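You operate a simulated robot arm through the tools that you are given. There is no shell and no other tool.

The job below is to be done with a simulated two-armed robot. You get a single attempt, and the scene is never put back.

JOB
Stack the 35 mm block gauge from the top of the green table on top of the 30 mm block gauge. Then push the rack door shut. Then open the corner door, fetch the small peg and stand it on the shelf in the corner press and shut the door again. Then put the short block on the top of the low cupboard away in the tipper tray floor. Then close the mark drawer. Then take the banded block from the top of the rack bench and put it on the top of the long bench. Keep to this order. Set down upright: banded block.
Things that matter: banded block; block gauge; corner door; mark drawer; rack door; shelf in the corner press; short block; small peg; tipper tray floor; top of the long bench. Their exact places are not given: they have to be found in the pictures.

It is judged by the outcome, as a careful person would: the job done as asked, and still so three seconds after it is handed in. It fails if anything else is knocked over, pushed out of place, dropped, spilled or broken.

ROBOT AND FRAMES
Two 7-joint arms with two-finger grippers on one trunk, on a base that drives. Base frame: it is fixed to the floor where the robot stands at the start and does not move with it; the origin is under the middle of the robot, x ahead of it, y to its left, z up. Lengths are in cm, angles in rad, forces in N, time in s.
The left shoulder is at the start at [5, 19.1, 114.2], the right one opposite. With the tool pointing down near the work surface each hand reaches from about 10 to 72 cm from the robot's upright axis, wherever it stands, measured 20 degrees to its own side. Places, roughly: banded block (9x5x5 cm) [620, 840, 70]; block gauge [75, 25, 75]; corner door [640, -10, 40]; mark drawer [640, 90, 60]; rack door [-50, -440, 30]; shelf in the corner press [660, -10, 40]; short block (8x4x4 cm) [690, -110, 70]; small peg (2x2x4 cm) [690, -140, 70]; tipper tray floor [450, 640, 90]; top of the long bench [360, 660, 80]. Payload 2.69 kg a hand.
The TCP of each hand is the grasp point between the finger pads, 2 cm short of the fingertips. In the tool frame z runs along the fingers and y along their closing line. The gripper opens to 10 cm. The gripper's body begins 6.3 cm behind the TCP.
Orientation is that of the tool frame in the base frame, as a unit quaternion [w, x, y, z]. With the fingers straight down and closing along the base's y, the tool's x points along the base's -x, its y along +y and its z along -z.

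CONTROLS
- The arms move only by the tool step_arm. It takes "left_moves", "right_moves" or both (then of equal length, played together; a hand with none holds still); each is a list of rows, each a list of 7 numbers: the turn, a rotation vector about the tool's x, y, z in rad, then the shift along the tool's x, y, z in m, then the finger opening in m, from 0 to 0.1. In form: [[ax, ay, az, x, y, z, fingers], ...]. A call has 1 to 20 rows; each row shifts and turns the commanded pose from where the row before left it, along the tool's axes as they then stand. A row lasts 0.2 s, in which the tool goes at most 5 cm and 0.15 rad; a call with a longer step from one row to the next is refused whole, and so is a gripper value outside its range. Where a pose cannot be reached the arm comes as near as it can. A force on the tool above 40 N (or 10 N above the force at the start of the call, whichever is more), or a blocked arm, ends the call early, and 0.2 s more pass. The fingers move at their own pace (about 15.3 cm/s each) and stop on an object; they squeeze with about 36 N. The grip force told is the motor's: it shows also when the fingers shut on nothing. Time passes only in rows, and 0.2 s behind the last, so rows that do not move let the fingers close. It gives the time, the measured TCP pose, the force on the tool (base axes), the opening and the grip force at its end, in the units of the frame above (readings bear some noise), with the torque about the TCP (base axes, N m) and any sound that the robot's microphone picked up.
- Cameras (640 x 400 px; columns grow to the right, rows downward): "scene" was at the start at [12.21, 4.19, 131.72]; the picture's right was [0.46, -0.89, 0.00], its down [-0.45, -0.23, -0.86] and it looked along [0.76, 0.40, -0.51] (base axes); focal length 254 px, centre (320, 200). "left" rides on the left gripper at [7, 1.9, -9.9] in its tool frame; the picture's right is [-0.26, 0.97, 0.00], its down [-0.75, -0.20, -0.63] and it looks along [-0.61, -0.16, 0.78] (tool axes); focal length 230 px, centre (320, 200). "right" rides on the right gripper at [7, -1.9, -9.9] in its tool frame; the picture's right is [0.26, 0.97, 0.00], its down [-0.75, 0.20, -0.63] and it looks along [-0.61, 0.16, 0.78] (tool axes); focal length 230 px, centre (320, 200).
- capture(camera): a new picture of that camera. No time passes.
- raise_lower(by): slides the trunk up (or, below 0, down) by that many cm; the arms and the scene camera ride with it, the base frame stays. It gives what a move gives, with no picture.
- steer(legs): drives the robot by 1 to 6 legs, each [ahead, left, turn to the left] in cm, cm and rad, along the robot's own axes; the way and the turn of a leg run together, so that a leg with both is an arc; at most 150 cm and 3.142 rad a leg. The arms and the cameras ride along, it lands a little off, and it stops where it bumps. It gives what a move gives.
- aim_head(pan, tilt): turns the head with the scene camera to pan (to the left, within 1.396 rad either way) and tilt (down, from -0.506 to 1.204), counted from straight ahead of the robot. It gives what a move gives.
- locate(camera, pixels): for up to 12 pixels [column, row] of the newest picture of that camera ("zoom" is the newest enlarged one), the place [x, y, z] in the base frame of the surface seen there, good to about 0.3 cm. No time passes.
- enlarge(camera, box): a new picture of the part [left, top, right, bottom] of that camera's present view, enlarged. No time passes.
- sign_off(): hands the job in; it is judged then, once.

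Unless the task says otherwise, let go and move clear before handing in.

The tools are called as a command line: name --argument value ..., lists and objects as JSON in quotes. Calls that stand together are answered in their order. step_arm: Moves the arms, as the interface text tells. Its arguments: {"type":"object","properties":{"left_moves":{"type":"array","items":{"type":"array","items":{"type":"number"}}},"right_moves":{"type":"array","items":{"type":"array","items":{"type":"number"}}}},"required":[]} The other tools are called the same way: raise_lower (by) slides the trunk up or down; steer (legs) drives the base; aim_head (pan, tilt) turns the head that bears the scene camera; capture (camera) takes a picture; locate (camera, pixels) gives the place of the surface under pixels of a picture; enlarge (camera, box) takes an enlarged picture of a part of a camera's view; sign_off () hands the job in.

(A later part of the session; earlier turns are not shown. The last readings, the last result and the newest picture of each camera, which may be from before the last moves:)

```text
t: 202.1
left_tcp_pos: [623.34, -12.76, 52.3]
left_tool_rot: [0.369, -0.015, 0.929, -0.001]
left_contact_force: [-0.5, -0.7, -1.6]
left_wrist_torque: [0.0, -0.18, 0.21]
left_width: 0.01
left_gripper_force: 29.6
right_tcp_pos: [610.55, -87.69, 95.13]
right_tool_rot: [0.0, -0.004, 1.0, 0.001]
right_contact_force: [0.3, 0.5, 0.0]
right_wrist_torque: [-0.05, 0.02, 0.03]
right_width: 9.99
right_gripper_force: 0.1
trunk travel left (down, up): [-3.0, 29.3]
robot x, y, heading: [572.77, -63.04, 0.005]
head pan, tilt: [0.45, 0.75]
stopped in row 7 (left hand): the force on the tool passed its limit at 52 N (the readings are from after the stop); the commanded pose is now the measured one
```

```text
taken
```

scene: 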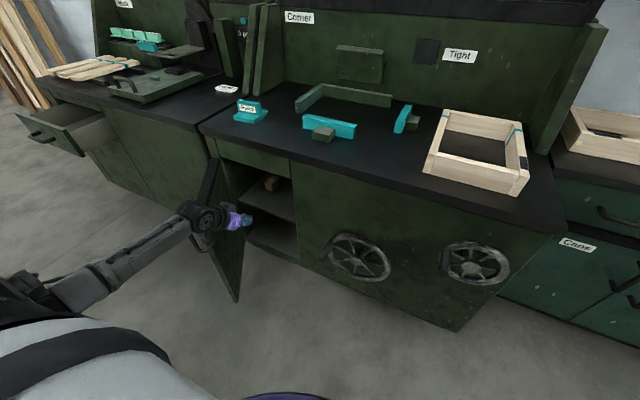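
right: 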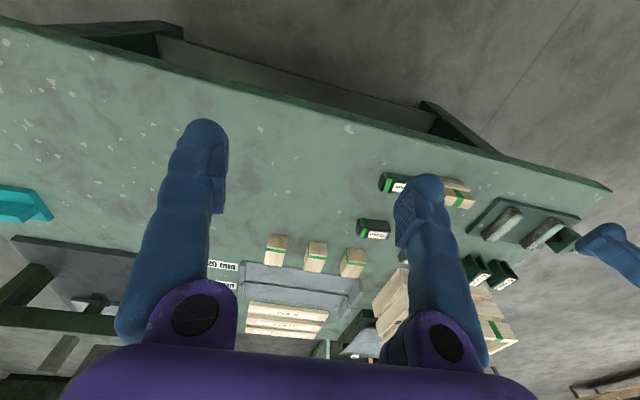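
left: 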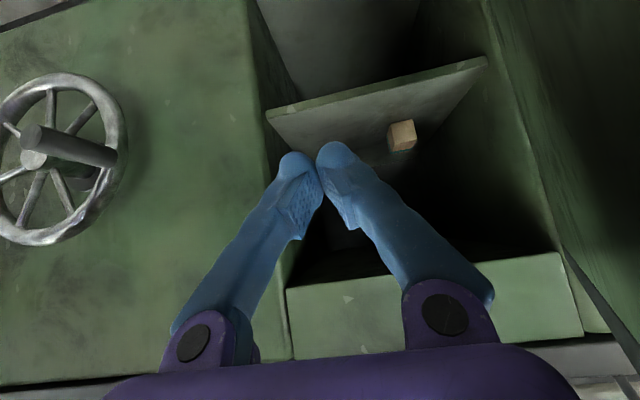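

The push stopped at 52 N with the door further open. I measure the door's present angle.

locate --camera "scene" --pixels '[[237, 298], [235, 280], [215, 160], [232, 255], [225, 285], [208, 190], [240, 235], [270, 185], [255, 207]]'

enlarge --camera "scene" --box '[160, 140, 320, 310]'

```text
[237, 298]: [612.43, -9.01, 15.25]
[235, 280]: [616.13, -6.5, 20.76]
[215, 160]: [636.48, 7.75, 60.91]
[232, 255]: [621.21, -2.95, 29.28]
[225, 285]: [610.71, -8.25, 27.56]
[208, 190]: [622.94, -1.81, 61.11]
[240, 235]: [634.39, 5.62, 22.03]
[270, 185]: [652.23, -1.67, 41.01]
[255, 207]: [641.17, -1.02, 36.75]
```

```text
2.35 times, centred on (240, 225) of scene
```

zoom: 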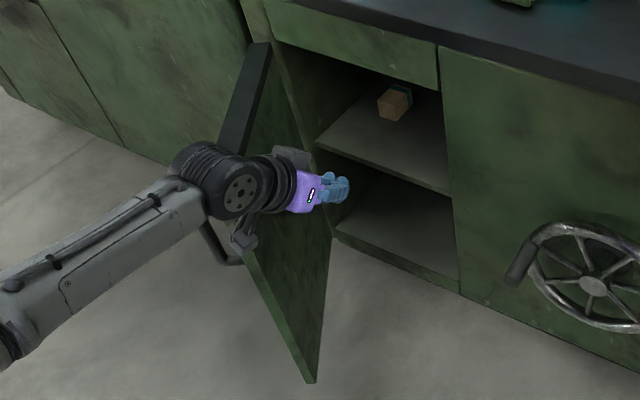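

The door is about 57° open; my camera bracket presses on its edge. I continue pushing slowly in the edge's moving direction (−x, +y).

step_arm --left_moves '[[0, 0, 0, 0.0057, 0.012, -0.0056, 0.0], [0, 0, 0, 0.0057, 0.012, -0.0056, 0.0], [0, 0, 0, 0.0057, 0.012, -0.0056, 0.0], [0, 0, 0, 0.005, 0.013, -0.005, 0.0], [0, 0, 0, 0.005, 0.013, -0.005, 0.0], [0, 0, 0, 0.005, 0.013, -0.005, 0.0], [0, 0, 0, 0, 0, 0, 0.0]]'

enlarge --camera "scene" --box '[160, 140, 320, 310]'

```text
t: 203.7
left_tcp_pos: [618.73, -5.38, 52.41]
left_tool_rot: [0.37, -0.013, 0.929, -0.001]
left_contact_force: [0.2, 0.1, -1.4]
left_wrist_torque: [0.01, -0.01, -0.01]
left_width: 0.0
left_gripper_force: 29.4
right_tcp_pos: [610.47, -87.88, 95.11]
right_tool_rot: [0.001, -0.003, 1.0, 0.0]
right_contact_force: [0.6, -0.9, 0.5]
right_wrist_torque: [0.02, -0.01, -0.01]
right_width: 9.97
right_gripper_force: 0.1
trunk travel left (down, up): [-3.0, 29.3]
robot x, y, heading: [572.23, -63.02, 0.001]
head pan, tilt: [0.45, 0.75]
```

```text
2.35 times, centred on (240, 225) of scene
```

zoom: 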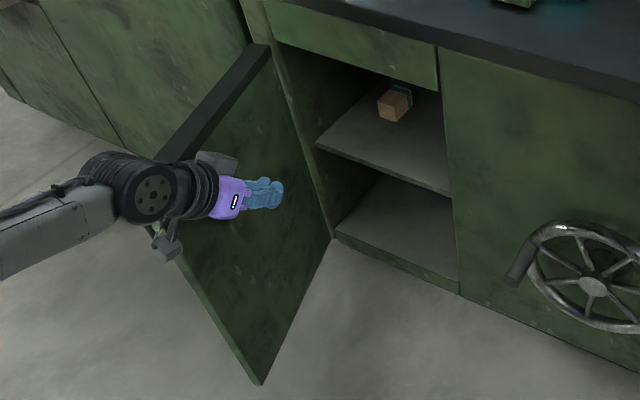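

Free again; I push further toward +y.

step_arm --left_moves '[[0, 0, 0, 0.0015, 0.014, -0.0014, 0.0], [0, 0, 0, 0.0015, 0.014, -0.0014, 0.0], [0, 0, 0, 0.0015, 0.014, -0.0014, 0.0], [0, 0, 0, 0.0015, 0.014, -0.0014, 0.0], [0, 0, 0, 0, 0.014, 0, 0.0], [0, 0, 0, 0, 0.014, 0, 0.0], [0, 0, 0, 0, 0.014, 0, 0.0], [0, 0, 0, 0, 0, 0, 0.0]]'

enlarge --camera "scene" --box '[140, 140, 320, 310]'

```text
t: 205.5
left_tcp_pos: [617.53, 4.29, 52.25]
left_tool_rot: [0.37, -0.014, 0.929, -0.001]
left_contact_force: [0.7, -0.2, -1.5]
left_wrist_torque: [-0.03, -0.01, -0.01]
left_width: 0.0
left_gripper_force: 30.1
right_tcp_pos: [610.52, -87.77, 95.06]
right_tool_rot: [0.001, -0.003, 1.0, 0.0]
right_contact_force: [0.2, -0.2, -0.2]
right_wrist_torque: [-0.01, 0.02, 0.02]
right_width: 9.99
right_gripper_force: 0.0
trunk travel left (down, up): [-3.0, 29.3]
robot x, y, heading: [572.72, -62.97, 0.004]
head pan, tilt: [0.45, 0.75]
```

```text
2.35 times, centred on (230, 225) of scene
```

zoom: 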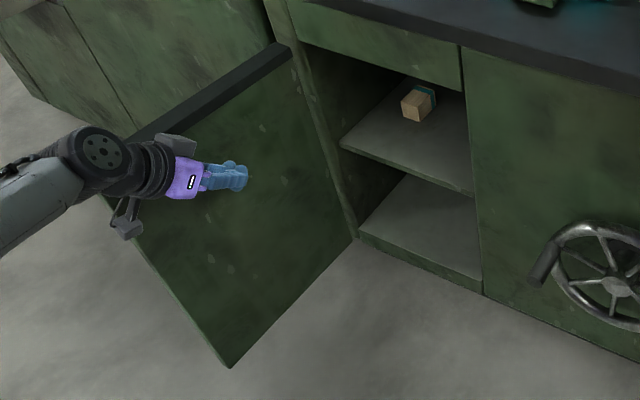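

The door now stands about 100° open. I measure the shelf and what stands on it.

locate --camera "zoom" --pixels '[[345, 150], [470, 190], [400, 140], [440, 160], [410, 105], [425, 90], [460, 110], [230, 360], [180, 260], [290, 60], [350, 235], [460, 70]]'

aim_head --pan 0.6 --tilt 0.6

enlarge --camera "scene" --box '[240, 190, 400, 310]'

```text
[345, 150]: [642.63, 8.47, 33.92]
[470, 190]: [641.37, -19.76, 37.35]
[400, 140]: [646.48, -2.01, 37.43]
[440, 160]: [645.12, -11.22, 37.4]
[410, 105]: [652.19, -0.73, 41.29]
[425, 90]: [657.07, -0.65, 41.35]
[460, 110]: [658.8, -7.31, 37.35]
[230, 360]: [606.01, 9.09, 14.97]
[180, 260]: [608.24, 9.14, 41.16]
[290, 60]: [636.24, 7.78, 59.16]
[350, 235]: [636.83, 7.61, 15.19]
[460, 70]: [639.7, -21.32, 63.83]
```

```text
t: 206.2
left_tcp_pos: [617.59, 4.45, 52.3]
left_tool_rot: [0.371, -0.015, 0.928, -0.001]
left_contact_force: [0.5, 0.1, -0.1]
left_wrist_torque: [0.0, 0.0, 0.0]
left_width: 0.0
left_gripper_force: 29.2
right_tcp_pos: [610.68, -87.75, 95.13]
right_tool_rot: [0.0, -0.003, 1.0, 0.0]
right_contact_force: [0.3, -0.4, 0.3]
right_wrist_torque: [0.01, -0.01, 0.0]
right_width: 10.01
right_gripper_force: 0.0
trunk travel left (down, up): [-3.0, 29.3]
robot x, y, heading: [572.3, -62.96, 0.007]
head pan, tilt: [0.6, 0.6]
```

```text
3.33 times, centred on (320, 250) of scene
```

zoom: 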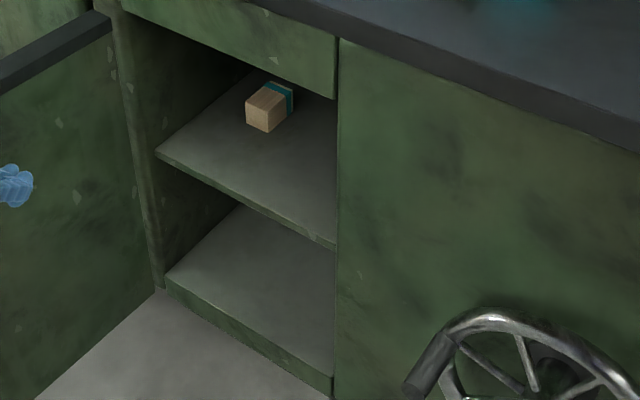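

Shelf top z≈37.4, front edge x≈641.5, free width y −20…+8. I check the interior with the left hand camera for the second block.

step_arm --left_moves '[[0, 0, 0, 0, -0.03, 0, 0.0], [0, 0, 0, 0, -0.03, 0, 0.0], [0, 0, 0, 0, -0.03, 0, 0.0], [0, 0, 0, 0, -0.03, 0, 0.0], [0, 0, 0, 0, -0.03, 0, 0.0], [0, 0, 0, 0, 0, 0, 0.0]]'

capture --camera "left"

capture --camera "scene"

```text
t: 207.6
left_tcp_pos: [618.04, -10.69, 52.43]
left_tool_rot: [0.37, -0.014, 0.929, -0.001]
left_contact_force: [-0.1, 0.3, 0.2]
left_wrist_torque: [-0.01, -0.01, -0.03]
left_width: 0.0
left_gripper_force: 29.3
right_tcp_pos: [610.47, -87.76, 95.19]
right_tool_rot: [0.001, -0.003, 1.0, 0.0]
right_contact_force: [0.1, 0.6, 0.5]
right_wrist_torque: [0.01, 0.01, 0.01]
right_width: 10.01
right_gripper_force: 0.0
trunk travel left (down, up): [-3.0, 29.3]
robot x, y, heading: [572.49, -62.66, 0.006]
head pan, tilt: [0.6, 0.6]
```

```text
taken
```

left: 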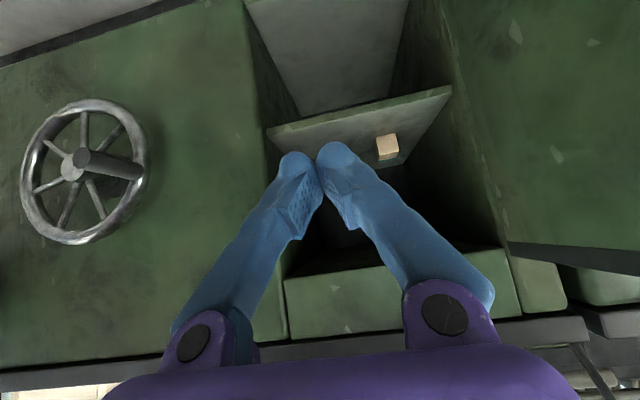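

```text
taken
```

scene: 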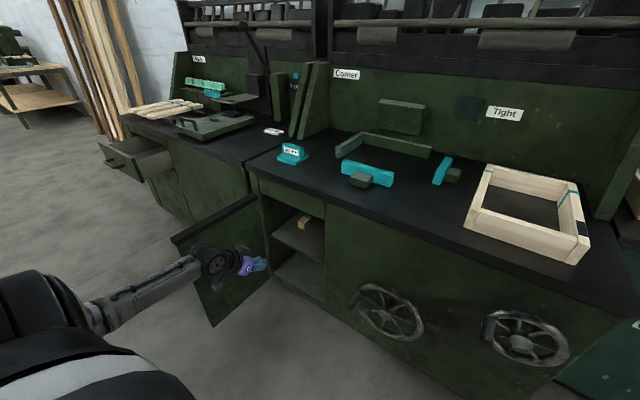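

Block A stands near (654,−1), block B near (663,−12); I'll put the peg at about (647,−11). Now I raise the trunk and drive right to face the low cupboard.

raise_lower --by 29

steer --legs '[[-3, -115, 0]]'

aim_head --pan 0.25 --tilt 0.5

capture --camera "scene"

```text
t: 210.5
left_tcp_pos: [618.0, -10.71, 81.39]
left_tool_rot: [0.371, -0.014, 0.929, -0.001]
left_contact_force: [0.6, 0.0, -0.3]
left_wrist_torque: [-0.02, -0.02, 0.0]
left_width: 0.0
left_gripper_force: 29.3
right_tcp_pos: [610.58, -87.81, 124.1]
right_tool_rot: [0.001, -0.002, 1.0, 0.001]
right_contact_force: [-0.5, 0.7, -0.3]
right_wrist_torque: [0.0, -0.02, -0.02]
right_width: 9.99
right_gripper_force: 0.1
trunk travel left (down, up): [-32.0, 0.3]
robot x, y, heading: [572.72, -62.92, 0.005]
head pan, tilt: [0.6, 0.6]
```

```text
t: 220.8
left_tcp_pos: [615.49, -124.08, 81.44]
left_tool_rot: [0.371, -0.017, 0.929, 0.0]
left_contact_force: [-0.6, 0.1, 0.7]
left_wrist_torque: [0.0, 0.0, -0.02]
left_width: 0.0
left_gripper_force: 29.9
right_tcp_pos: [608.62, -201.27, 124.09]
right_tool_rot: [0.001, -0.007, 1.0, 0.0]
right_contact_force: [0.0, 0.0, -0.8]
right_wrist_torque: [0.01, 0.01, 0.01]
right_width: 9.99
right_gripper_force: 0.1
trunk travel left (down, up): [-32.0, 0.3]
robot x, y, heading: [570.39, -176.32, 0.01]
head pan, tilt: [0.6, 0.6]
```

```text
t: 221.6
left_tcp_pos: [615.49, -124.06, 81.35]
left_tool_rot: [0.371, -0.016, 0.928, 0.0]
left_contact_force: [0.0, 0.6, 0.7]
left_wrist_torque: [-0.01, -0.01, -0.01]
left_width: 0.01
left_gripper_force: 29.6
right_tcp_pos: [608.43, -201.26, 124.24]
right_tool_rot: [0.001, -0.006, 1.0, 0.0]
right_contact_force: [0.6, 1.0, 0.2]
right_wrist_torque: [0.0, 0.05, 0.03]
right_width: 9.97
right_gripper_force: 0.1
trunk travel left (down, up): [-32.0, 0.3]
robot x, y, heading: [570.67, -176.4, 0.012]
head pan, tilt: [0.25, 0.499]
```

```text
taken
```

scene: 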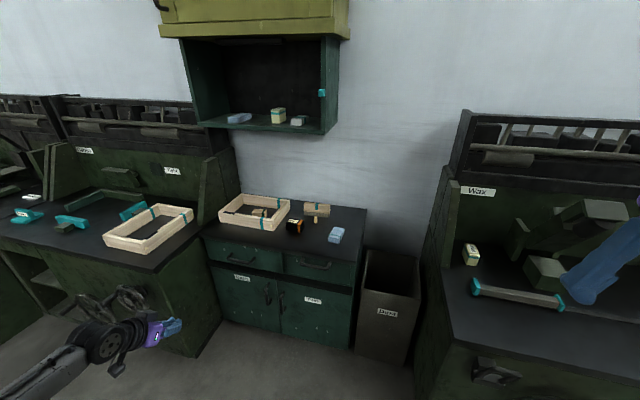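

locate --camera "scene" --pixels '[[325, 133], [205, 125], [345, 38], [185, 30], [365, 240], [205, 235], [420, 290], [450, 270], [440, 330], [315, 215], [298, 228], [337, 235]]'

enlarge --camera "scene" --box '[270, 190, 360, 250]'

```text
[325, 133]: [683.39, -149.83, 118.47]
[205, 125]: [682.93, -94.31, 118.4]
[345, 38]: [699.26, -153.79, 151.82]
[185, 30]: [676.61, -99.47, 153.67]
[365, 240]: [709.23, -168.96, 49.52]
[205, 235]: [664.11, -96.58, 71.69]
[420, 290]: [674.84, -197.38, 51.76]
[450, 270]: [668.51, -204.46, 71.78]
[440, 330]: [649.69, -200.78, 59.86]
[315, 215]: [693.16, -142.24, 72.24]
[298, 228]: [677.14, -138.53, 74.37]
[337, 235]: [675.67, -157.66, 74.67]
```

```text
6.67 times, centred on (315, 220) of scene
```

zoom: 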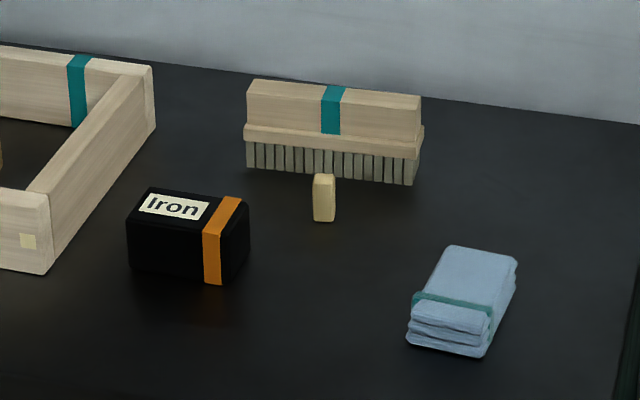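

locate --camera "zoom" --pixels '[[324, 177], [324, 200], [316, 215], [333, 215], [324, 225], [305, 172], [333, 168], [135, 230], [245, 240], [160, 190], [415, 330], [450, 250]]'

```text
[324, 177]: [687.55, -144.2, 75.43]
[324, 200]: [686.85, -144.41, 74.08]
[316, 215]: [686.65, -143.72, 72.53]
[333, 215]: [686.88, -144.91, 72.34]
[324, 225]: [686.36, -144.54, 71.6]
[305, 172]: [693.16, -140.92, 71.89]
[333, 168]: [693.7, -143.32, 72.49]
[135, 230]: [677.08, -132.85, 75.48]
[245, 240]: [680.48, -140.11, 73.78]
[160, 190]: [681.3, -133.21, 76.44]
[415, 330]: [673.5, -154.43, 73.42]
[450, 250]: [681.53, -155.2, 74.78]
```

The peg is at about (687.7,−144.3), 3 cm right of the "Iron" block and 5 cm before the brush. I lift and shift the left hand, steepen it to 57° and then drive forward.

step_arm --left_moves '[[0, 0.09, 0, 0, -0.03, 0, 0.0], [0, 0.09, 0, 0, -0.03, 0, 0.0], [0, 0, 0, -0.011, -0.03, -0.017, 0.0], [0, 0, 0, -0.011, -0.03, -0.017, 0.04], [0, 0, 0, -0.011, -0.02, -0.017, 0.04], [0, 0, 0, 0, 0, 0, 0.04]]'

```text
t: 223.0
left_tcp_pos: [615.97, -137.97, 87.81]
left_tool_rot: [0.285, -0.017, 0.958, -0.002]
left_contact_force: [0.8, 0.7, 0.4]
left_wrist_torque: [-0.01, 0.01, -0.01]
left_width: 4.04
left_gripper_force: 0.1
right_tcp_pos: [608.54, -201.16, 124.14]
right_tool_rot: [0.001, -0.006, 1.0, 0.0]
right_contact_force: [-0.6, 0.4, 0.4]
right_wrist_torque: [0.0, -0.01, 0.02]
right_width: 10.02
right_gripper_force: 0.0
trunk travel left (down, up): [-32.0, 0.3]
robot x, y, heading: [569.99, -176.58, 0.009]
head pan, tilt: [0.25, 0.499]
```

Tilt is right. I pull the right hand back a bit for safety, then drive forward 53 cm.

step_arm --right_moves '[[0, 0, 0, 0.03, 0, 0, 0.05], [0, 0, 0, 0.03, 0, 0, 0.05], [0, 0, 0, 0.03, 0, 0, 0.05]]'

steer --legs '[[53, -2, -0.01]]'

capture --camera "left"

aim_head --pan 0.4 --tilt 0.8

capture --camera "scene"

```text
t: 223.8
left_tcp_pos: [616.05, -137.98, 87.95]
left_tool_rot: [0.286, -0.016, 0.958, -0.002]
left_contact_force: [-0.1, -1.0, -0.4]
left_wrist_torque: [0.01, 0.0, 0.02]
left_width: 3.98
left_gripper_force: 0.1
right_tcp_pos: [599.41, -201.45, 124.11]
right_tool_rot: [0.001, -0.005, 1.0, -0.001]
right_contact_force: [-0.5, -0.8, 0.6]
right_wrist_torque: [0.03, -0.01, 0.0]
right_width: 4.99
right_gripper_force: 0.0
trunk travel left (down, up): [-32.0, 0.3]
robot x, y, heading: [570.27, -176.81, 0.007]
head pan, tilt: [0.25, 0.499]
```

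```text
t: 226.3
left_tcp_pos: [657.39, -138.41, 87.58]
left_tool_rot: [0.284, -0.016, 0.959, -0.004]
left_contact_force: [0.1, -0.7, -0.3]
left_wrist_torque: [-0.04, 0.01, -0.04]
left_width: 3.99
left_gripper_force: 0.1
right_tcp_pos: [640.95, -201.57, 124.05]
right_tool_rot: [0.001, -0.004, 1.0, -0.001]
right_contact_force: [0.6, 1.7, 0.4]
right_wrist_torque: [-0.05, 0.04, 0.01]
right_width: 4.98
right_gripper_force: 0.0
trunk travel left (down, up): [-32.0, 0.3]
robot x, y, heading: [611.58, -176.48, 0.007]
head pan, tilt: [0.25, 0.499]
stopped in leg 1: the robot was blocked; the commanded pose is now the measured one
```

```text
taken
```

left: 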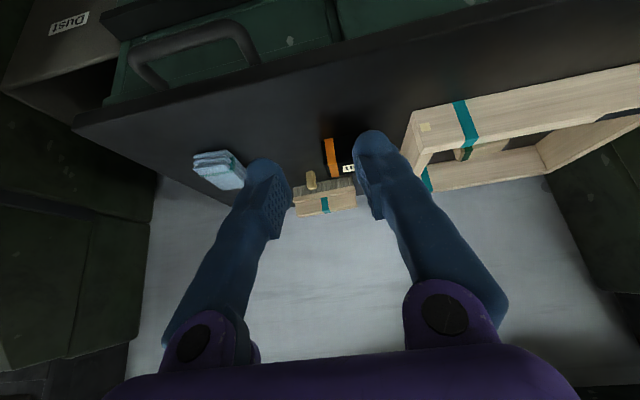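

```text
t: 227.1
left_tcp_pos: [657.28, -138.4, 87.8]
left_tool_rot: [0.285, -0.016, 0.958, -0.003]
left_contact_force: [0.0, 0.6, 0.3]
left_wrist_torque: [0.0, 0.02, 0.02]
left_width: 4.0
left_gripper_force: 0.1
right_tcp_pos: [640.79, -201.82, 123.98]
right_tool_rot: [0.001, -0.005, 1.0, 0.001]
right_contact_force: [-0.3, 0.3, -0.3]
right_wrist_torque: [0.02, 0.03, -0.01]
right_width: 5.0
right_gripper_force: 0.1
trunk travel left (down, up): [-32.0, 0.3]
robot x, y, heading: [611.97, -176.89, 0.005]
head pan, tilt: [0.4, 0.799]
```

```text
taken
```

scene: 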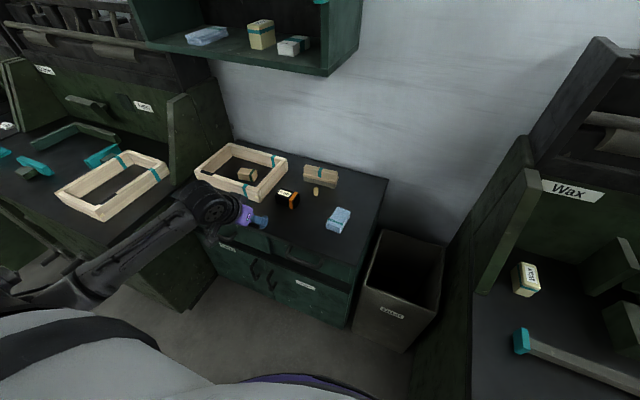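

The base was blocked at x≈611.6, likely its right front corner against the Wax unit. I check the bin and the unit, then step back and shift left.

locate --camera "scene" --pixels '[[353, 325], [405, 350], [378, 230], [445, 245], [475, 300], [420, 390], [440, 330], [345, 320]]'

steer --legs '[[-4, 0, 0], [0, 10, 0]]'

capture --camera "scene"

```text
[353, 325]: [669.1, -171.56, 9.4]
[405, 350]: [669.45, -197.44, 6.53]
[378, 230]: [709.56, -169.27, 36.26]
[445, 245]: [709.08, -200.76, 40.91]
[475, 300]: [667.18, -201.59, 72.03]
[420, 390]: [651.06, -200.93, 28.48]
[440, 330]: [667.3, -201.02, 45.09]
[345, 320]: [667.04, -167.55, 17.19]
```

```text
t: 229.1
left_tcp_pos: [653.16, -128.58, 87.78]
left_tool_rot: [0.285, -0.015, 0.958, -0.004]
left_contact_force: [0.0, -0.6, 0.4]
left_wrist_torque: [0.0, 0.01, -0.01]
left_width: 4.01
left_gripper_force: 0.0
right_tcp_pos: [636.64, -191.77, 124.01]
right_tool_rot: [0.001, -0.005, 1.0, 0.0]
right_contact_force: [-0.5, -0.4, 0.2]
right_wrist_torque: [-0.01, 0.01, -0.01]
right_width: 4.99
right_gripper_force: 0.1
trunk travel left (down, up): [-32.0, 0.3]
robot x, y, heading: [607.51, -166.9, 0.01]
head pan, tilt: [0.4, 0.799]
```

```text
taken
```

scene: 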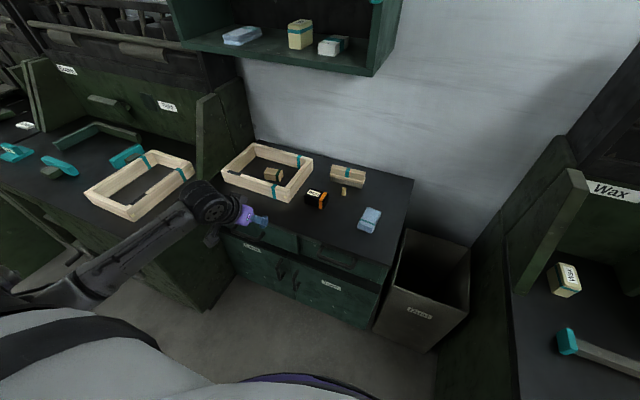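

The bin and cupboard are unmoved. I shift a little left, turn the base right by 0.36 rad and edge forward, so the peg lies well in the left arm's region.

steer --legs '[[0, 4, 0], [0, 0, -0.36], [6.5, 5.6, 0]]'

aim_head --pan 0.75 --tilt 0.75

capture --camera "scene"

capture --camera "left"

```text
t: 232.0
left_tcp_pos: [671.84, -140.26, 87.69]
left_tool_rot: [0.279, 0.156, 0.946, -0.055]
left_contact_force: [-0.6, 0.5, 0.4]
left_wrist_torque: [0.0, -0.02, -0.01]
left_width: 3.96
left_gripper_force: 0.0
right_tcp_pos: [633.91, -193.52, 124.11]
right_tool_rot: [0.001, 0.176, 0.984, -0.001]
right_contact_force: [0.6, -0.8, 0.2]
right_wrist_torque: [0.03, 0.03, -0.01]
right_width: 5.0
right_gripper_force: 0.1
trunk travel left (down, up): [-32.0, 0.3]
robot x, y, heading: [615.76, -159.79, -0.352]
head pan, tilt: [0.4, 0.799]
```

```text
t: 232.8
left_tcp_pos: [671.75, -140.17, 87.83]
left_tool_rot: [0.281, 0.157, 0.945, -0.055]
left_contact_force: [0.2, -0.2, 0.1]
left_wrist_torque: [0.02, -0.01, 0.02]
left_width: 3.99
left_gripper_force: 0.1
right_tcp_pos: [633.81, -193.49, 124.01]
right_tool_rot: [0.001, 0.175, 0.985, -0.001]
right_contact_force: [-0.4, 0.0, 0.0]
right_wrist_torque: [-0.02, -0.02, 0.01]
right_width: 4.99
right_gripper_force: 0.1
trunk travel left (down, up): [-32.0, 0.3]
robot x, y, heading: [615.3, -160.01, -0.351]
head pan, tilt: [0.75, 0.75]
```

```text
taken
```

scene: 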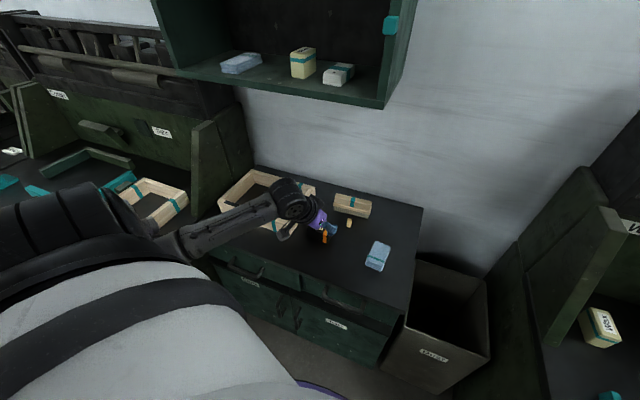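

```text
taken
```

left: 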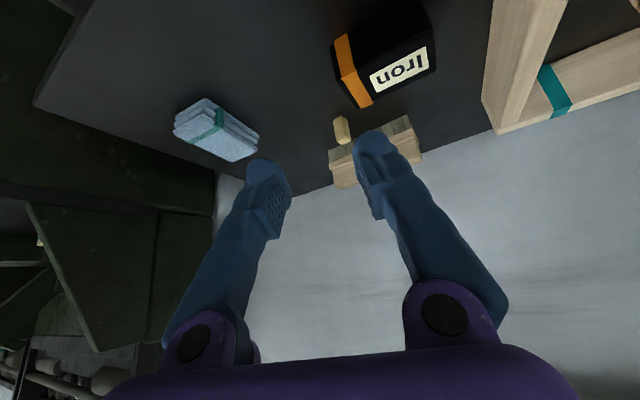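

Tool yaw is now about −0.33. I turn it about the vertical by +0.4 and keep it above the Iron block for now.

step_arm --left_moves '[[-0.0727, 0, -0.1118, 0, 0, 0, 0.04], [-0.0727, 0, -0.1118, 0, 0, 0, 0.04], [-0.0727, 0, -0.1118, 0, 0, 0, 0.04], [0, 0, 0, 0, 0, 0, 0.04]]'

enlarge --camera "scene" --box '[270, 170, 420, 280]'

```text
t: 233.8
left_tcp_pos: [671.76, -140.22, 87.82]
left_tool_rot: [0.283, -0.036, 0.958, 0.003]
left_contact_force: [0.3, 0.0, -0.1]
left_wrist_torque: [-0.01, -0.02, -0.01]
left_width: 3.98
left_gripper_force: 0.1
right_tcp_pos: [633.82, -193.5, 124.04]
right_tool_rot: [0.001, 0.175, 0.984, 0.0]
right_contact_force: [-0.4, -0.5, 0.9]
right_wrist_torque: [0.02, 0.02, -0.03]
right_width: 4.96
right_gripper_force: 0.0
trunk travel left (down, up): [-32.0, 0.3]
robot x, y, heading: [615.59, -160.15, -0.359]
head pan, tilt: [0.75, 0.75]
```

```text
3.64 times, centred on (345, 225) of scene
```

zoom: 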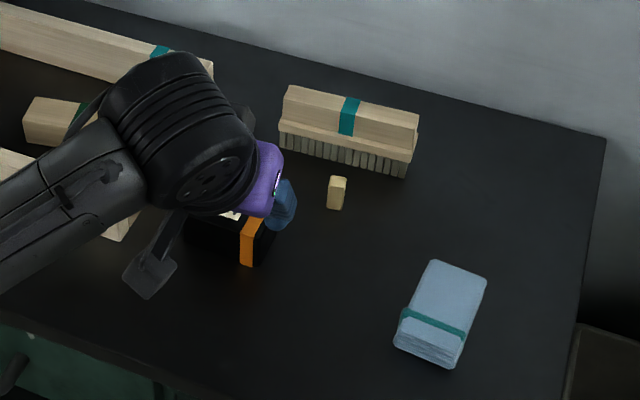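

locate --camera "zoom" --pixels '[[337, 181], [332, 190], [343, 195], [330, 205], [341, 207], [336, 214], [285, 150], [405, 175], [440, 280], [260, 265]]'

```text
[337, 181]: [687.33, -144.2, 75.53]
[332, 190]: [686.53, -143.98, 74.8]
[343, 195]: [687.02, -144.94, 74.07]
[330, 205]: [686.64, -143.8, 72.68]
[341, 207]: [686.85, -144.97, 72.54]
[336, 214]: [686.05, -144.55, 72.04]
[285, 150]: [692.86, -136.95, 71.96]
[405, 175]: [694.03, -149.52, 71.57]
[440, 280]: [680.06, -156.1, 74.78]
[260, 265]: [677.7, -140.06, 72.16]
```

The peg centre is about (687.5,−144.4). I move to the pre-grasp point 8 cm behind it along the approach.

step_arm --left_moves '[[0, 0, 0, -0.0143, -0.0134, 0.0287, 0.04], [0, 0, 0, -0.0143, -0.0134, 0.0287, 0.04], [0, 0, 0, -0.0143, -0.0134, 0.0287, 0.04], [0, 0, 0, -0.0143, -0.0134, 0.0287, 0.04], [0, 0, 0, 0, 0, 0, 0.04]]'

capture --camera "left"

enlarge --camera "scene" --box '[290, 170, 410, 270]'

```text
t: 235.0
left_tcp_pos: [683.22, -144.9, 81.51]
left_tool_rot: [0.284, -0.034, 0.958, 0.002]
left_contact_force: [0.4, -0.1, 0.7]
left_wrist_torque: [0.01, 0.03, -0.02]
left_width: 4.01
left_gripper_force: 0.1
right_tcp_pos: [633.83, -193.34, 124.09]
right_tool_rot: [0.001, 0.176, 0.984, 0.0]
right_contact_force: [0.1, 0.3, -0.3]
right_wrist_torque: [-0.01, -0.02, 0.0]
right_width: 4.99
right_gripper_force: 0.1
trunk travel left (down, up): [-32.0, 0.3]
robot x, y, heading: [615.35, -160.0, -0.35]
head pan, tilt: [0.75, 0.75]
```

```text
taken
```

left: 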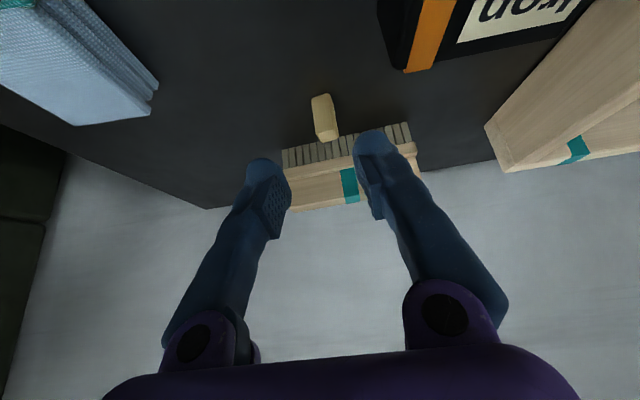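

```text
4.00 times, centred on (350, 220) of scene
```

zoom: 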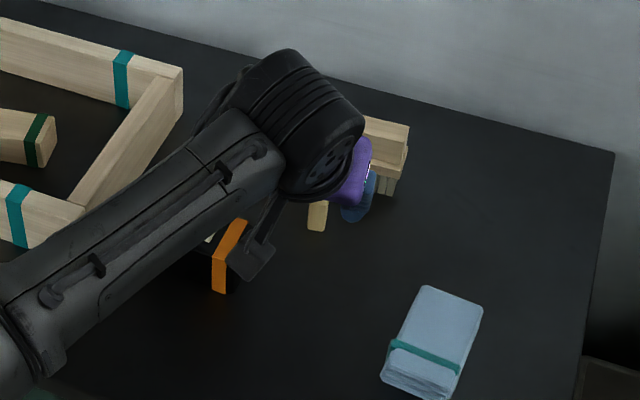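

The peg (left picture (325,118)) is centred between the fingers. I verify its place from this camera.

enlarge --camera "left" --box '[240, 70, 420, 220]'

```text
2.67 times, centred on (330, 145) of left
```

zoom: 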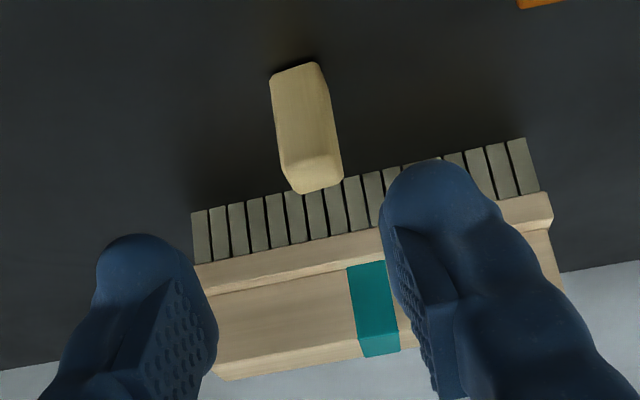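

locate --camera "zoom" --pixels '[[315, 175], [285, 160], [338, 160], [278, 80], [318, 70], [300, 110], [410, 160], [300, 60]]'

```text
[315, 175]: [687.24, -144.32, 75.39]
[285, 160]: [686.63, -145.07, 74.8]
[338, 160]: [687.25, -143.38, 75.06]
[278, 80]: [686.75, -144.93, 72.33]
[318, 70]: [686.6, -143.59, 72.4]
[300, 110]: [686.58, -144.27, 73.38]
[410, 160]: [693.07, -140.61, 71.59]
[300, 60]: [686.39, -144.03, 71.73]
```

I advance along the approach and close on the peg.

step_arm --left_moves '[[0, 0, 0, 0.001, 0.0012, 0.03, 0.04], [0, 0, 0, 0.001, 0.0012, 0.03, 0.04], [0, 0, 0, 0, 0, 0.021, 0.04], [0, 0, 0, 0, 0, 0, 0.04]]'

capture --camera "left"

```text
t: 236.0
left_tcp_pos: [687.29, -144.44, 74.38]
left_tool_rot: [0.282, -0.034, 0.959, 0.001]
left_contact_force: [1.1, -0.7, -0.2]
left_wrist_torque: [0.0, -0.03, -0.01]
left_width: 4.01
left_gripper_force: 0.1
right_tcp_pos: [633.78, -193.47, 124.08]
right_tool_rot: [0.001, 0.175, 0.985, 0.0]
right_contact_force: [-0.5, -0.4, -0.4]
right_wrist_torque: [0.01, 0.03, -0.01]
right_width: 5.0
right_gripper_force: 0.1
trunk travel left (down, up): [-32.0, 0.3]
robot x, y, heading: [615.55, -159.97, -0.351]
head pan, tilt: [0.75, 0.75]
```

```text
taken
```

left: 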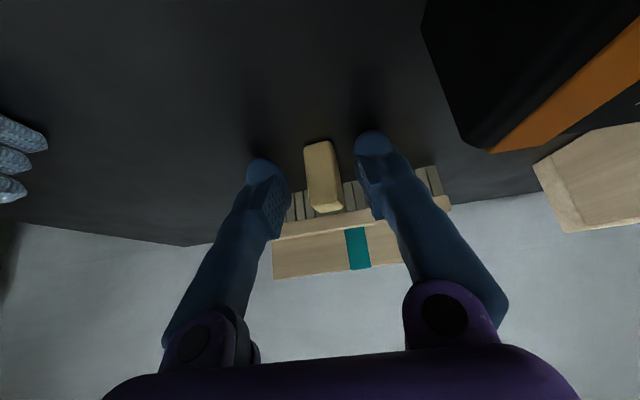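

The peg is between the finger pads. I close and lift straight up.

step_arm --left_moves '[[0, 0, 0, 0, 0, 0, 0.02], [0, 0, 0, 0, 0, 0, 0.0], [0, 0, 0, 0, 0, 0, 0.0]]'

capture --camera "left"

```text
t: 236.8
left_tcp_pos: [687.23, -144.34, 74.46]
left_tool_rot: [0.282, -0.034, 0.959, 0.002]
left_contact_force: [-0.5, 0.9, 0.3]
left_wrist_torque: [0.02, -0.01, 0.01]
left_width: 1.06
left_gripper_force: 36.2
right_tcp_pos: [633.92, -193.5, 123.99]
right_tool_rot: [0.001, 0.175, 0.985, 0.0]
right_contact_force: [-0.2, -1.0, -0.3]
right_wrist_torque: [0.0, -0.01, -0.02]
right_width: 5.0
right_gripper_force: 0.0
trunk travel left (down, up): [-32.0, 0.3]
robot x, y, heading: [615.58, -159.71, -0.353]
head pan, tilt: [0.75, 0.75]
```

```text
taken
```

left: 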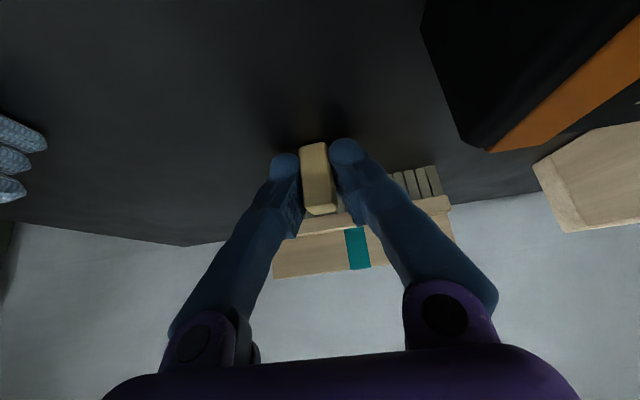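

The peg is gripped (1.06 cm wide). I lift it straight up 12 cm.

step_arm --left_moves '[[0, 0, 0, -0.0054, 0, -0.0084, 0.0], [0, 0, 0, -0.0163, 0, -0.0252, 0.0], [0, 0, 0, -0.0163, 0, -0.0252, 0.0], [0, 0, 0, -0.0163, 0, -0.0252, 0.0], [0, 0, 0, -0.0109, 0, -0.0168, 0.0], [0, 0, 0, 0, 0, 0, 0.0]]'

capture --camera "left"

enlarge --camera "scene" --box '[260, 130, 440, 290]'

```text
t: 238.2
left_tcp_pos: [687.33, -144.31, 86.47]
left_tool_rot: [0.282, -0.034, 0.959, 0.002]
left_contact_force: [0.2, 0.7, -0.3]
left_wrist_torque: [0.01, 0.03, 0.03]
left_width: 1.05
left_gripper_force: 36.0
right_tcp_pos: [633.8, -193.49, 124.05]
right_tool_rot: [0.001, 0.175, 0.985, 0.0]
right_contact_force: [0.3, -0.5, -0.8]
right_wrist_torque: [-0.03, 0.04, 0.02]
right_width: 5.03
right_gripper_force: 0.0
trunk travel left (down, up): [-32.0, 0.3]
robot x, y, heading: [615.13, -159.86, -0.356]
head pan, tilt: [0.75, 0.75]
```

```text
taken
```

left: 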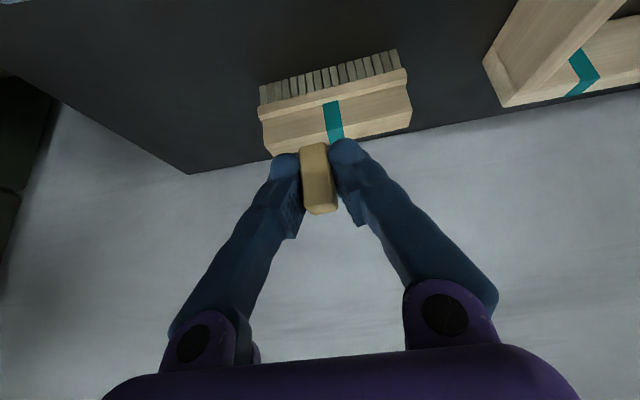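

```text
2.50 times, centred on (350, 210) of scene
```

zoom: 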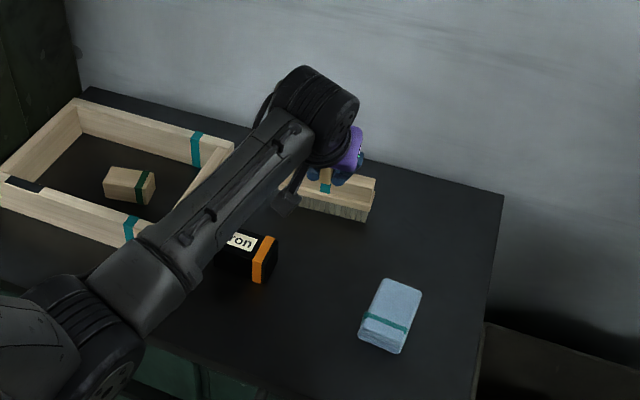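

The peg is held upright. I pull the hand back, back the base off, straighten it and drive left to the corner unit.

step_arm --left_moves '[[0, 0, 0, 0.0302, 0.003, -0.0268, 0.0], [0, 0, 0, 0.0302, 0.003, -0.0268, 0.0], [0, 0, 0, 0.0302, 0.003, -0.0268, 0.0], [0, 0, 0, 0.0302, 0.003, -0.0268, 0.0], [0, 0, 0, 0.0302, 0.003, -0.0268, 0.0], [0, 0, 0, 0, 0, 0, 0.0]]'

steer --legs '[[-41, -4.7, 0], [0, 0, 0.352], [0, 95, 0]]'

aim_head --pan 0.5 --tilt 0.7

capture --camera "scene"

capture --camera "left"

```text
t: 239.6
left_tcp_pos: [667.28, -143.88, 89.38]
left_tool_rot: [0.281, -0.035, 0.959, 0.002]
left_contact_force: [0.6, -0.4, -0.1]
left_wrist_torque: [0.01, 0.01, 0.0]
left_width: 1.09
left_gripper_force: 36.4
right_tcp_pos: [633.92, -193.51, 124.1]
right_tool_rot: [0.001, 0.175, 0.985, -0.001]
right_contact_force: [0.3, -0.7, -0.5]
right_wrist_torque: [0.01, -0.01, -0.01]
right_width: 4.97
right_gripper_force: 0.1
trunk travel left (down, up): [-32.0, 0.3]
robot x, y, heading: [615.65, -159.61, -0.352]
head pan, tilt: [0.75, 0.75]
```

```text
t: 251.6
left_tcp_pos: [618.09, -22.1, 89.39]
left_tool_rot: [0.277, -0.203, 0.938, 0.052]
left_contact_force: [-0.7, 0.1, -0.6]
left_wrist_torque: [0.03, 0.0, 0.01]
left_width: 1.05
left_gripper_force: 35.9
right_tcp_pos: [603.95, -79.85, 124.05]
right_tool_rot: [0.002, -0.001, 1.0, 0.0]
right_contact_force: [-0.3, 0.2, 0.2]
right_wrist_torque: [-0.03, -0.01, -0.01]
right_width: 5.02
right_gripper_force: 0.0
trunk travel left (down, up): [-32.0, 0.3]
robot x, y, heading: [575.13, -54.72, 0.002]
head pan, tilt: [0.75, 0.75]
```

```text
t: 252.4
left_tcp_pos: [618.13, -21.89, 89.39]
left_tool_rot: [0.278, -0.203, 0.938, 0.052]
left_contact_force: [-0.1, -0.1, 0.4]
left_wrist_torque: [-0.01, 0.02, -0.02]
left_width: 1.05
left_gripper_force: 36.7
right_tcp_pos: [603.94, -80.0, 124.05]
right_tool_rot: [0.002, -0.001, 1.0, 0.0]
right_contact_force: [-0.6, 0.1, -0.5]
right_wrist_torque: [-0.02, -0.02, 0.03]
right_width: 4.98
right_gripper_force: 0.0
trunk travel left (down, up): [-32.0, 0.3]
robot x, y, heading: [574.76, -54.9, 0.004]
head pan, tilt: [0.499, 0.7]
```

```text
taken
```

scene: 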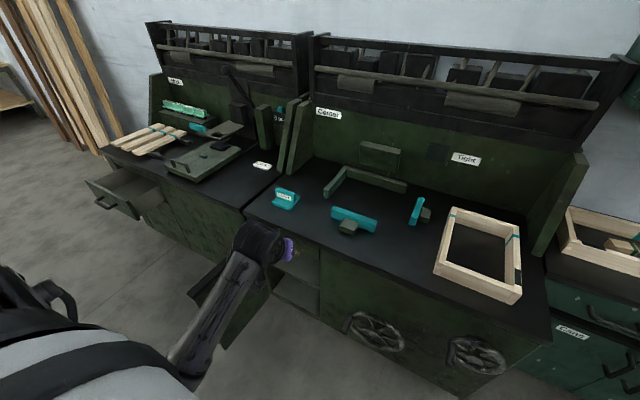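

```text
taken
```

left: 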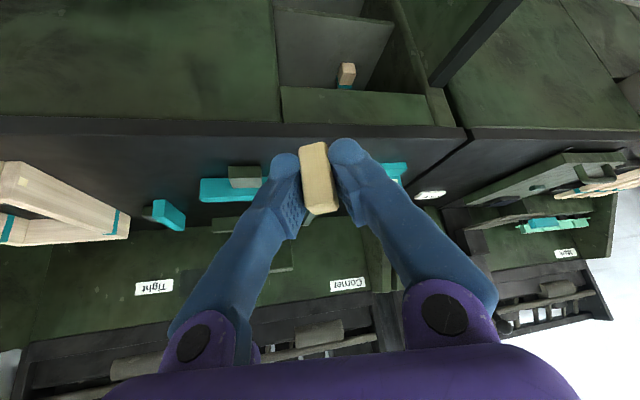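

The peg is still upright in the fingers. I turn the tool by −0.2 about the vertical, lower the trunk, and lower the hand to the opening's height.

step_arm --left_moves '[[0.0543, 0, 0.084, 0, 0, 0, 0.0], [0.0543, 0, 0.084, 0, 0, 0, 0.0], [0, 0, 0, 0, 0, 0, 0.0]]'

raise_lower --by -30

```text
t: 253.2
left_tcp_pos: [618.01, -21.91, 89.46]
left_tool_rot: [0.283, -0.108, 0.953, 0.025]
left_contact_force: [-0.3, -0.8, -0.4]
left_wrist_torque: [0.03, 0.01, 0.02]
left_width: 1.07
left_gripper_force: 36.1
right_tcp_pos: [603.96, -79.84, 123.98]
right_tool_rot: [0.0, 0.0, 1.0, 0.0]
right_contact_force: [0.6, -0.1, 0.1]
right_wrist_torque: [0.04, -0.02, 0.01]
right_width: 5.0
right_gripper_force: 0.1
trunk travel left (down, up): [-32.0, 0.3]
robot x, y, heading: [575.03, -55.02, -0.003]
head pan, tilt: [0.499, 0.7]
```

```text
t: 256.2
left_tcp_pos: [618.08, -21.9, 59.42]
left_tool_rot: [0.283, -0.108, 0.953, 0.024]
left_contact_force: [0.5, -1.0, 0.0]
left_wrist_torque: [-0.01, 0.0, 0.01]
left_width: 1.08
left_gripper_force: 36.1
right_tcp_pos: [603.96, -79.91, 94.13]
right_tool_rot: [0.001, -0.002, 1.0, 0.0]
right_contact_force: [-0.5, 0.9, 0.3]
right_wrist_torque: [0.01, 0.03, 0.03]
right_width: 4.98
right_gripper_force: 0.1
trunk travel left (down, up): [-2.0, 30.3]
robot x, y, heading: [574.95, -54.88, 0.004]
head pan, tilt: [0.499, 0.7]
```

Next I lower the hand by the arm to z≈46 before the opening.

step_arm --left_moves '[[0, 0, 0, 0.0087, 0.0135, 0.0329, 0.0], [0, 0, 0, 0.0087, 0.0135, 0.0329, 0.0], [0, 0, 0, 0.0087, 0.0135, 0.0329, 0.0], [0, 0, 0, 0.0087, 0.0135, 0.0329, 0.0], [0, 0, 0, 0, 0, 0, 0.0]]'

capture --camera "scene"

capture --camera "left"

```text
t: 257.4
left_tcp_pos: [621.01, -16.08, 46.37]
left_tool_rot: [0.283, -0.107, 0.953, 0.023]
left_contact_force: [0.3, -0.6, 1.0]
left_wrist_torque: [0.03, -0.03, 0.02]
left_width: 1.04
left_gripper_force: 36.3
right_tcp_pos: [603.97, -79.93, 93.95]
right_tool_rot: [0.001, 0.0, 1.0, 0.0]
right_contact_force: [0.2, 0.3, 0.4]
right_wrist_torque: [0.0, 0.03, 0.02]
right_width: 4.98
right_gripper_force: 0.1
trunk travel left (down, up): [-2.0, 30.3]
robot x, y, heading: [575.08, -55.18, 0.004]
head pan, tilt: [0.499, 0.7]
```

```text
taken
```

scene: 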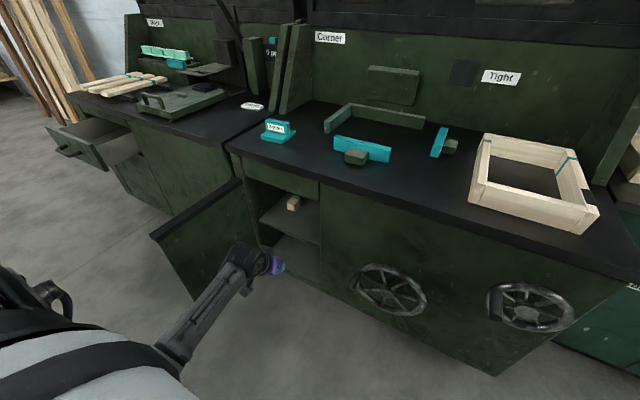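

```text
taken
```

left: 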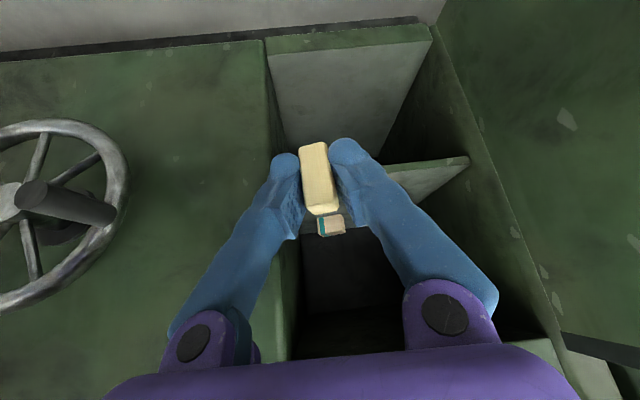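

The left picture shows block B at (331,225) behind the peg. I locate it, the shelf edge and jamb before going in.

locate --camera "left" --pixels '[[331, 230], [322, 222], [340, 218], [410, 170], [430, 185], [465, 160], [290, 200], [285, 290], [265, 60], [300, 260]]'

enlarge --camera "scene" --box '[220, 170, 340, 290]'

```text
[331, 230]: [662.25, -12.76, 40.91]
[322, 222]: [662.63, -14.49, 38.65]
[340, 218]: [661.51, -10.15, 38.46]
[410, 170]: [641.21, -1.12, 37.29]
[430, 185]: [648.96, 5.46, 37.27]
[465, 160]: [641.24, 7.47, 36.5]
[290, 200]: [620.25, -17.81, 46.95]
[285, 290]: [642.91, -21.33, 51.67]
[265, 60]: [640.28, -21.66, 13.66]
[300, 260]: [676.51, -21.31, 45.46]
```

```text
3.33 times, centred on (280, 230) of scene
```

zoom: 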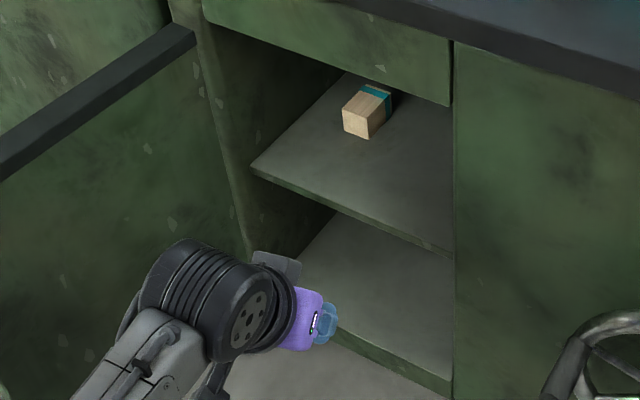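

Block B's front is at x≈662, y −15…−10, the jamb at y≈−21.3. I drive forward 12 and left 10 cm, keeping clear of the handwheel.

steer --legs '[[0, 9, 0], [12, 0, 0]]'

raise_lower --by -2

capture --camera "left"

aim_head --pan 0.6 --tilt 0.8

capture --camera "scene"

```text
t: 259.7
left_tcp_pos: [632.95, -6.89, 46.49]
left_tool_rot: [0.283, -0.108, 0.953, 0.025]
left_contact_force: [-0.2, -0.3, 0.2]
left_wrist_torque: [0.0, -0.01, 0.01]
left_width: 1.06
left_gripper_force: 36.0
right_tcp_pos: [615.89, -70.97, 94.06]
right_tool_rot: [0.001, 0.0, 1.0, 0.001]
right_contact_force: [-0.8, 0.1, -0.5]
right_wrist_torque: [-0.01, -0.02, 0.0]
right_width: 4.97
right_gripper_force: 0.0
trunk travel left (down, up): [-2.0, 30.3]
robot x, y, heading: [586.79, -45.99, 0.005]
head pan, tilt: [0.499, 0.7]
```

```text
t: 260.3
left_tcp_pos: [632.9, -6.99, 44.42]
left_tool_rot: [0.283, -0.109, 0.953, 0.025]
left_contact_force: [0.5, 0.5, -0.2]
left_wrist_torque: [0.0, 0.01, 0.02]
left_width: 1.05
left_gripper_force: 36.1
right_tcp_pos: [615.78, -70.86, 92.18]
right_tool_rot: [0.001, 0.0, 1.0, 0.0]
right_contact_force: [0.7, 0.1, -0.3]
right_wrist_torque: [-0.03, -0.07, 0.03]
right_width: 5.01
right_gripper_force: 0.0
trunk travel left (down, up): [0.0, 32.3]
robot x, y, heading: [587.13, -45.73, 0.001]
head pan, tilt: [0.499, 0.7]
```

```text
taken
```

left: 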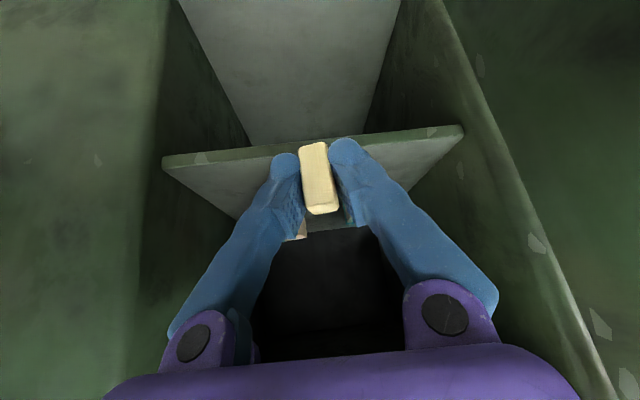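

```text
t: 261.0
left_tcp_pos: [632.97, -6.94, 44.4]
left_tool_rot: [0.284, -0.108, 0.953, 0.025]
left_contact_force: [1.1, 1.4, 0.0]
left_wrist_torque: [0.01, -0.01, -0.02]
left_width: 1.06
left_gripper_force: 35.6
right_tcp_pos: [615.74, -70.91, 92.07]
right_tool_rot: [0.0, 0.0, 1.0, 0.0]
right_contact_force: [0.5, 0.7, -0.1]
right_wrist_torque: [-0.03, 0.01, 0.02]
right_width: 5.01
right_gripper_force: 0.0
trunk travel left (down, up): [0.0, 32.3]
robot x, y, heading: [586.82, -45.87, 0.005]
head pan, tilt: [0.6, 0.799]
```

```text
taken
```

scene: 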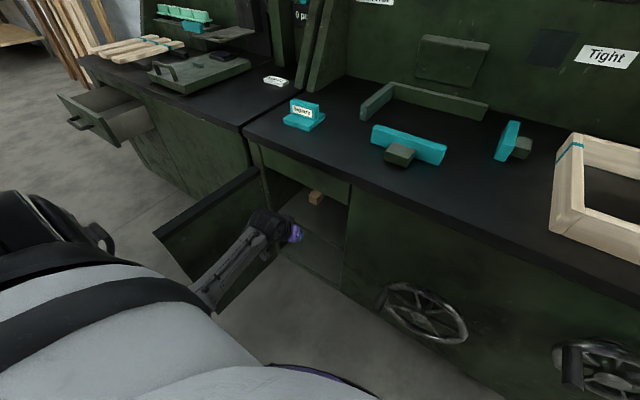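

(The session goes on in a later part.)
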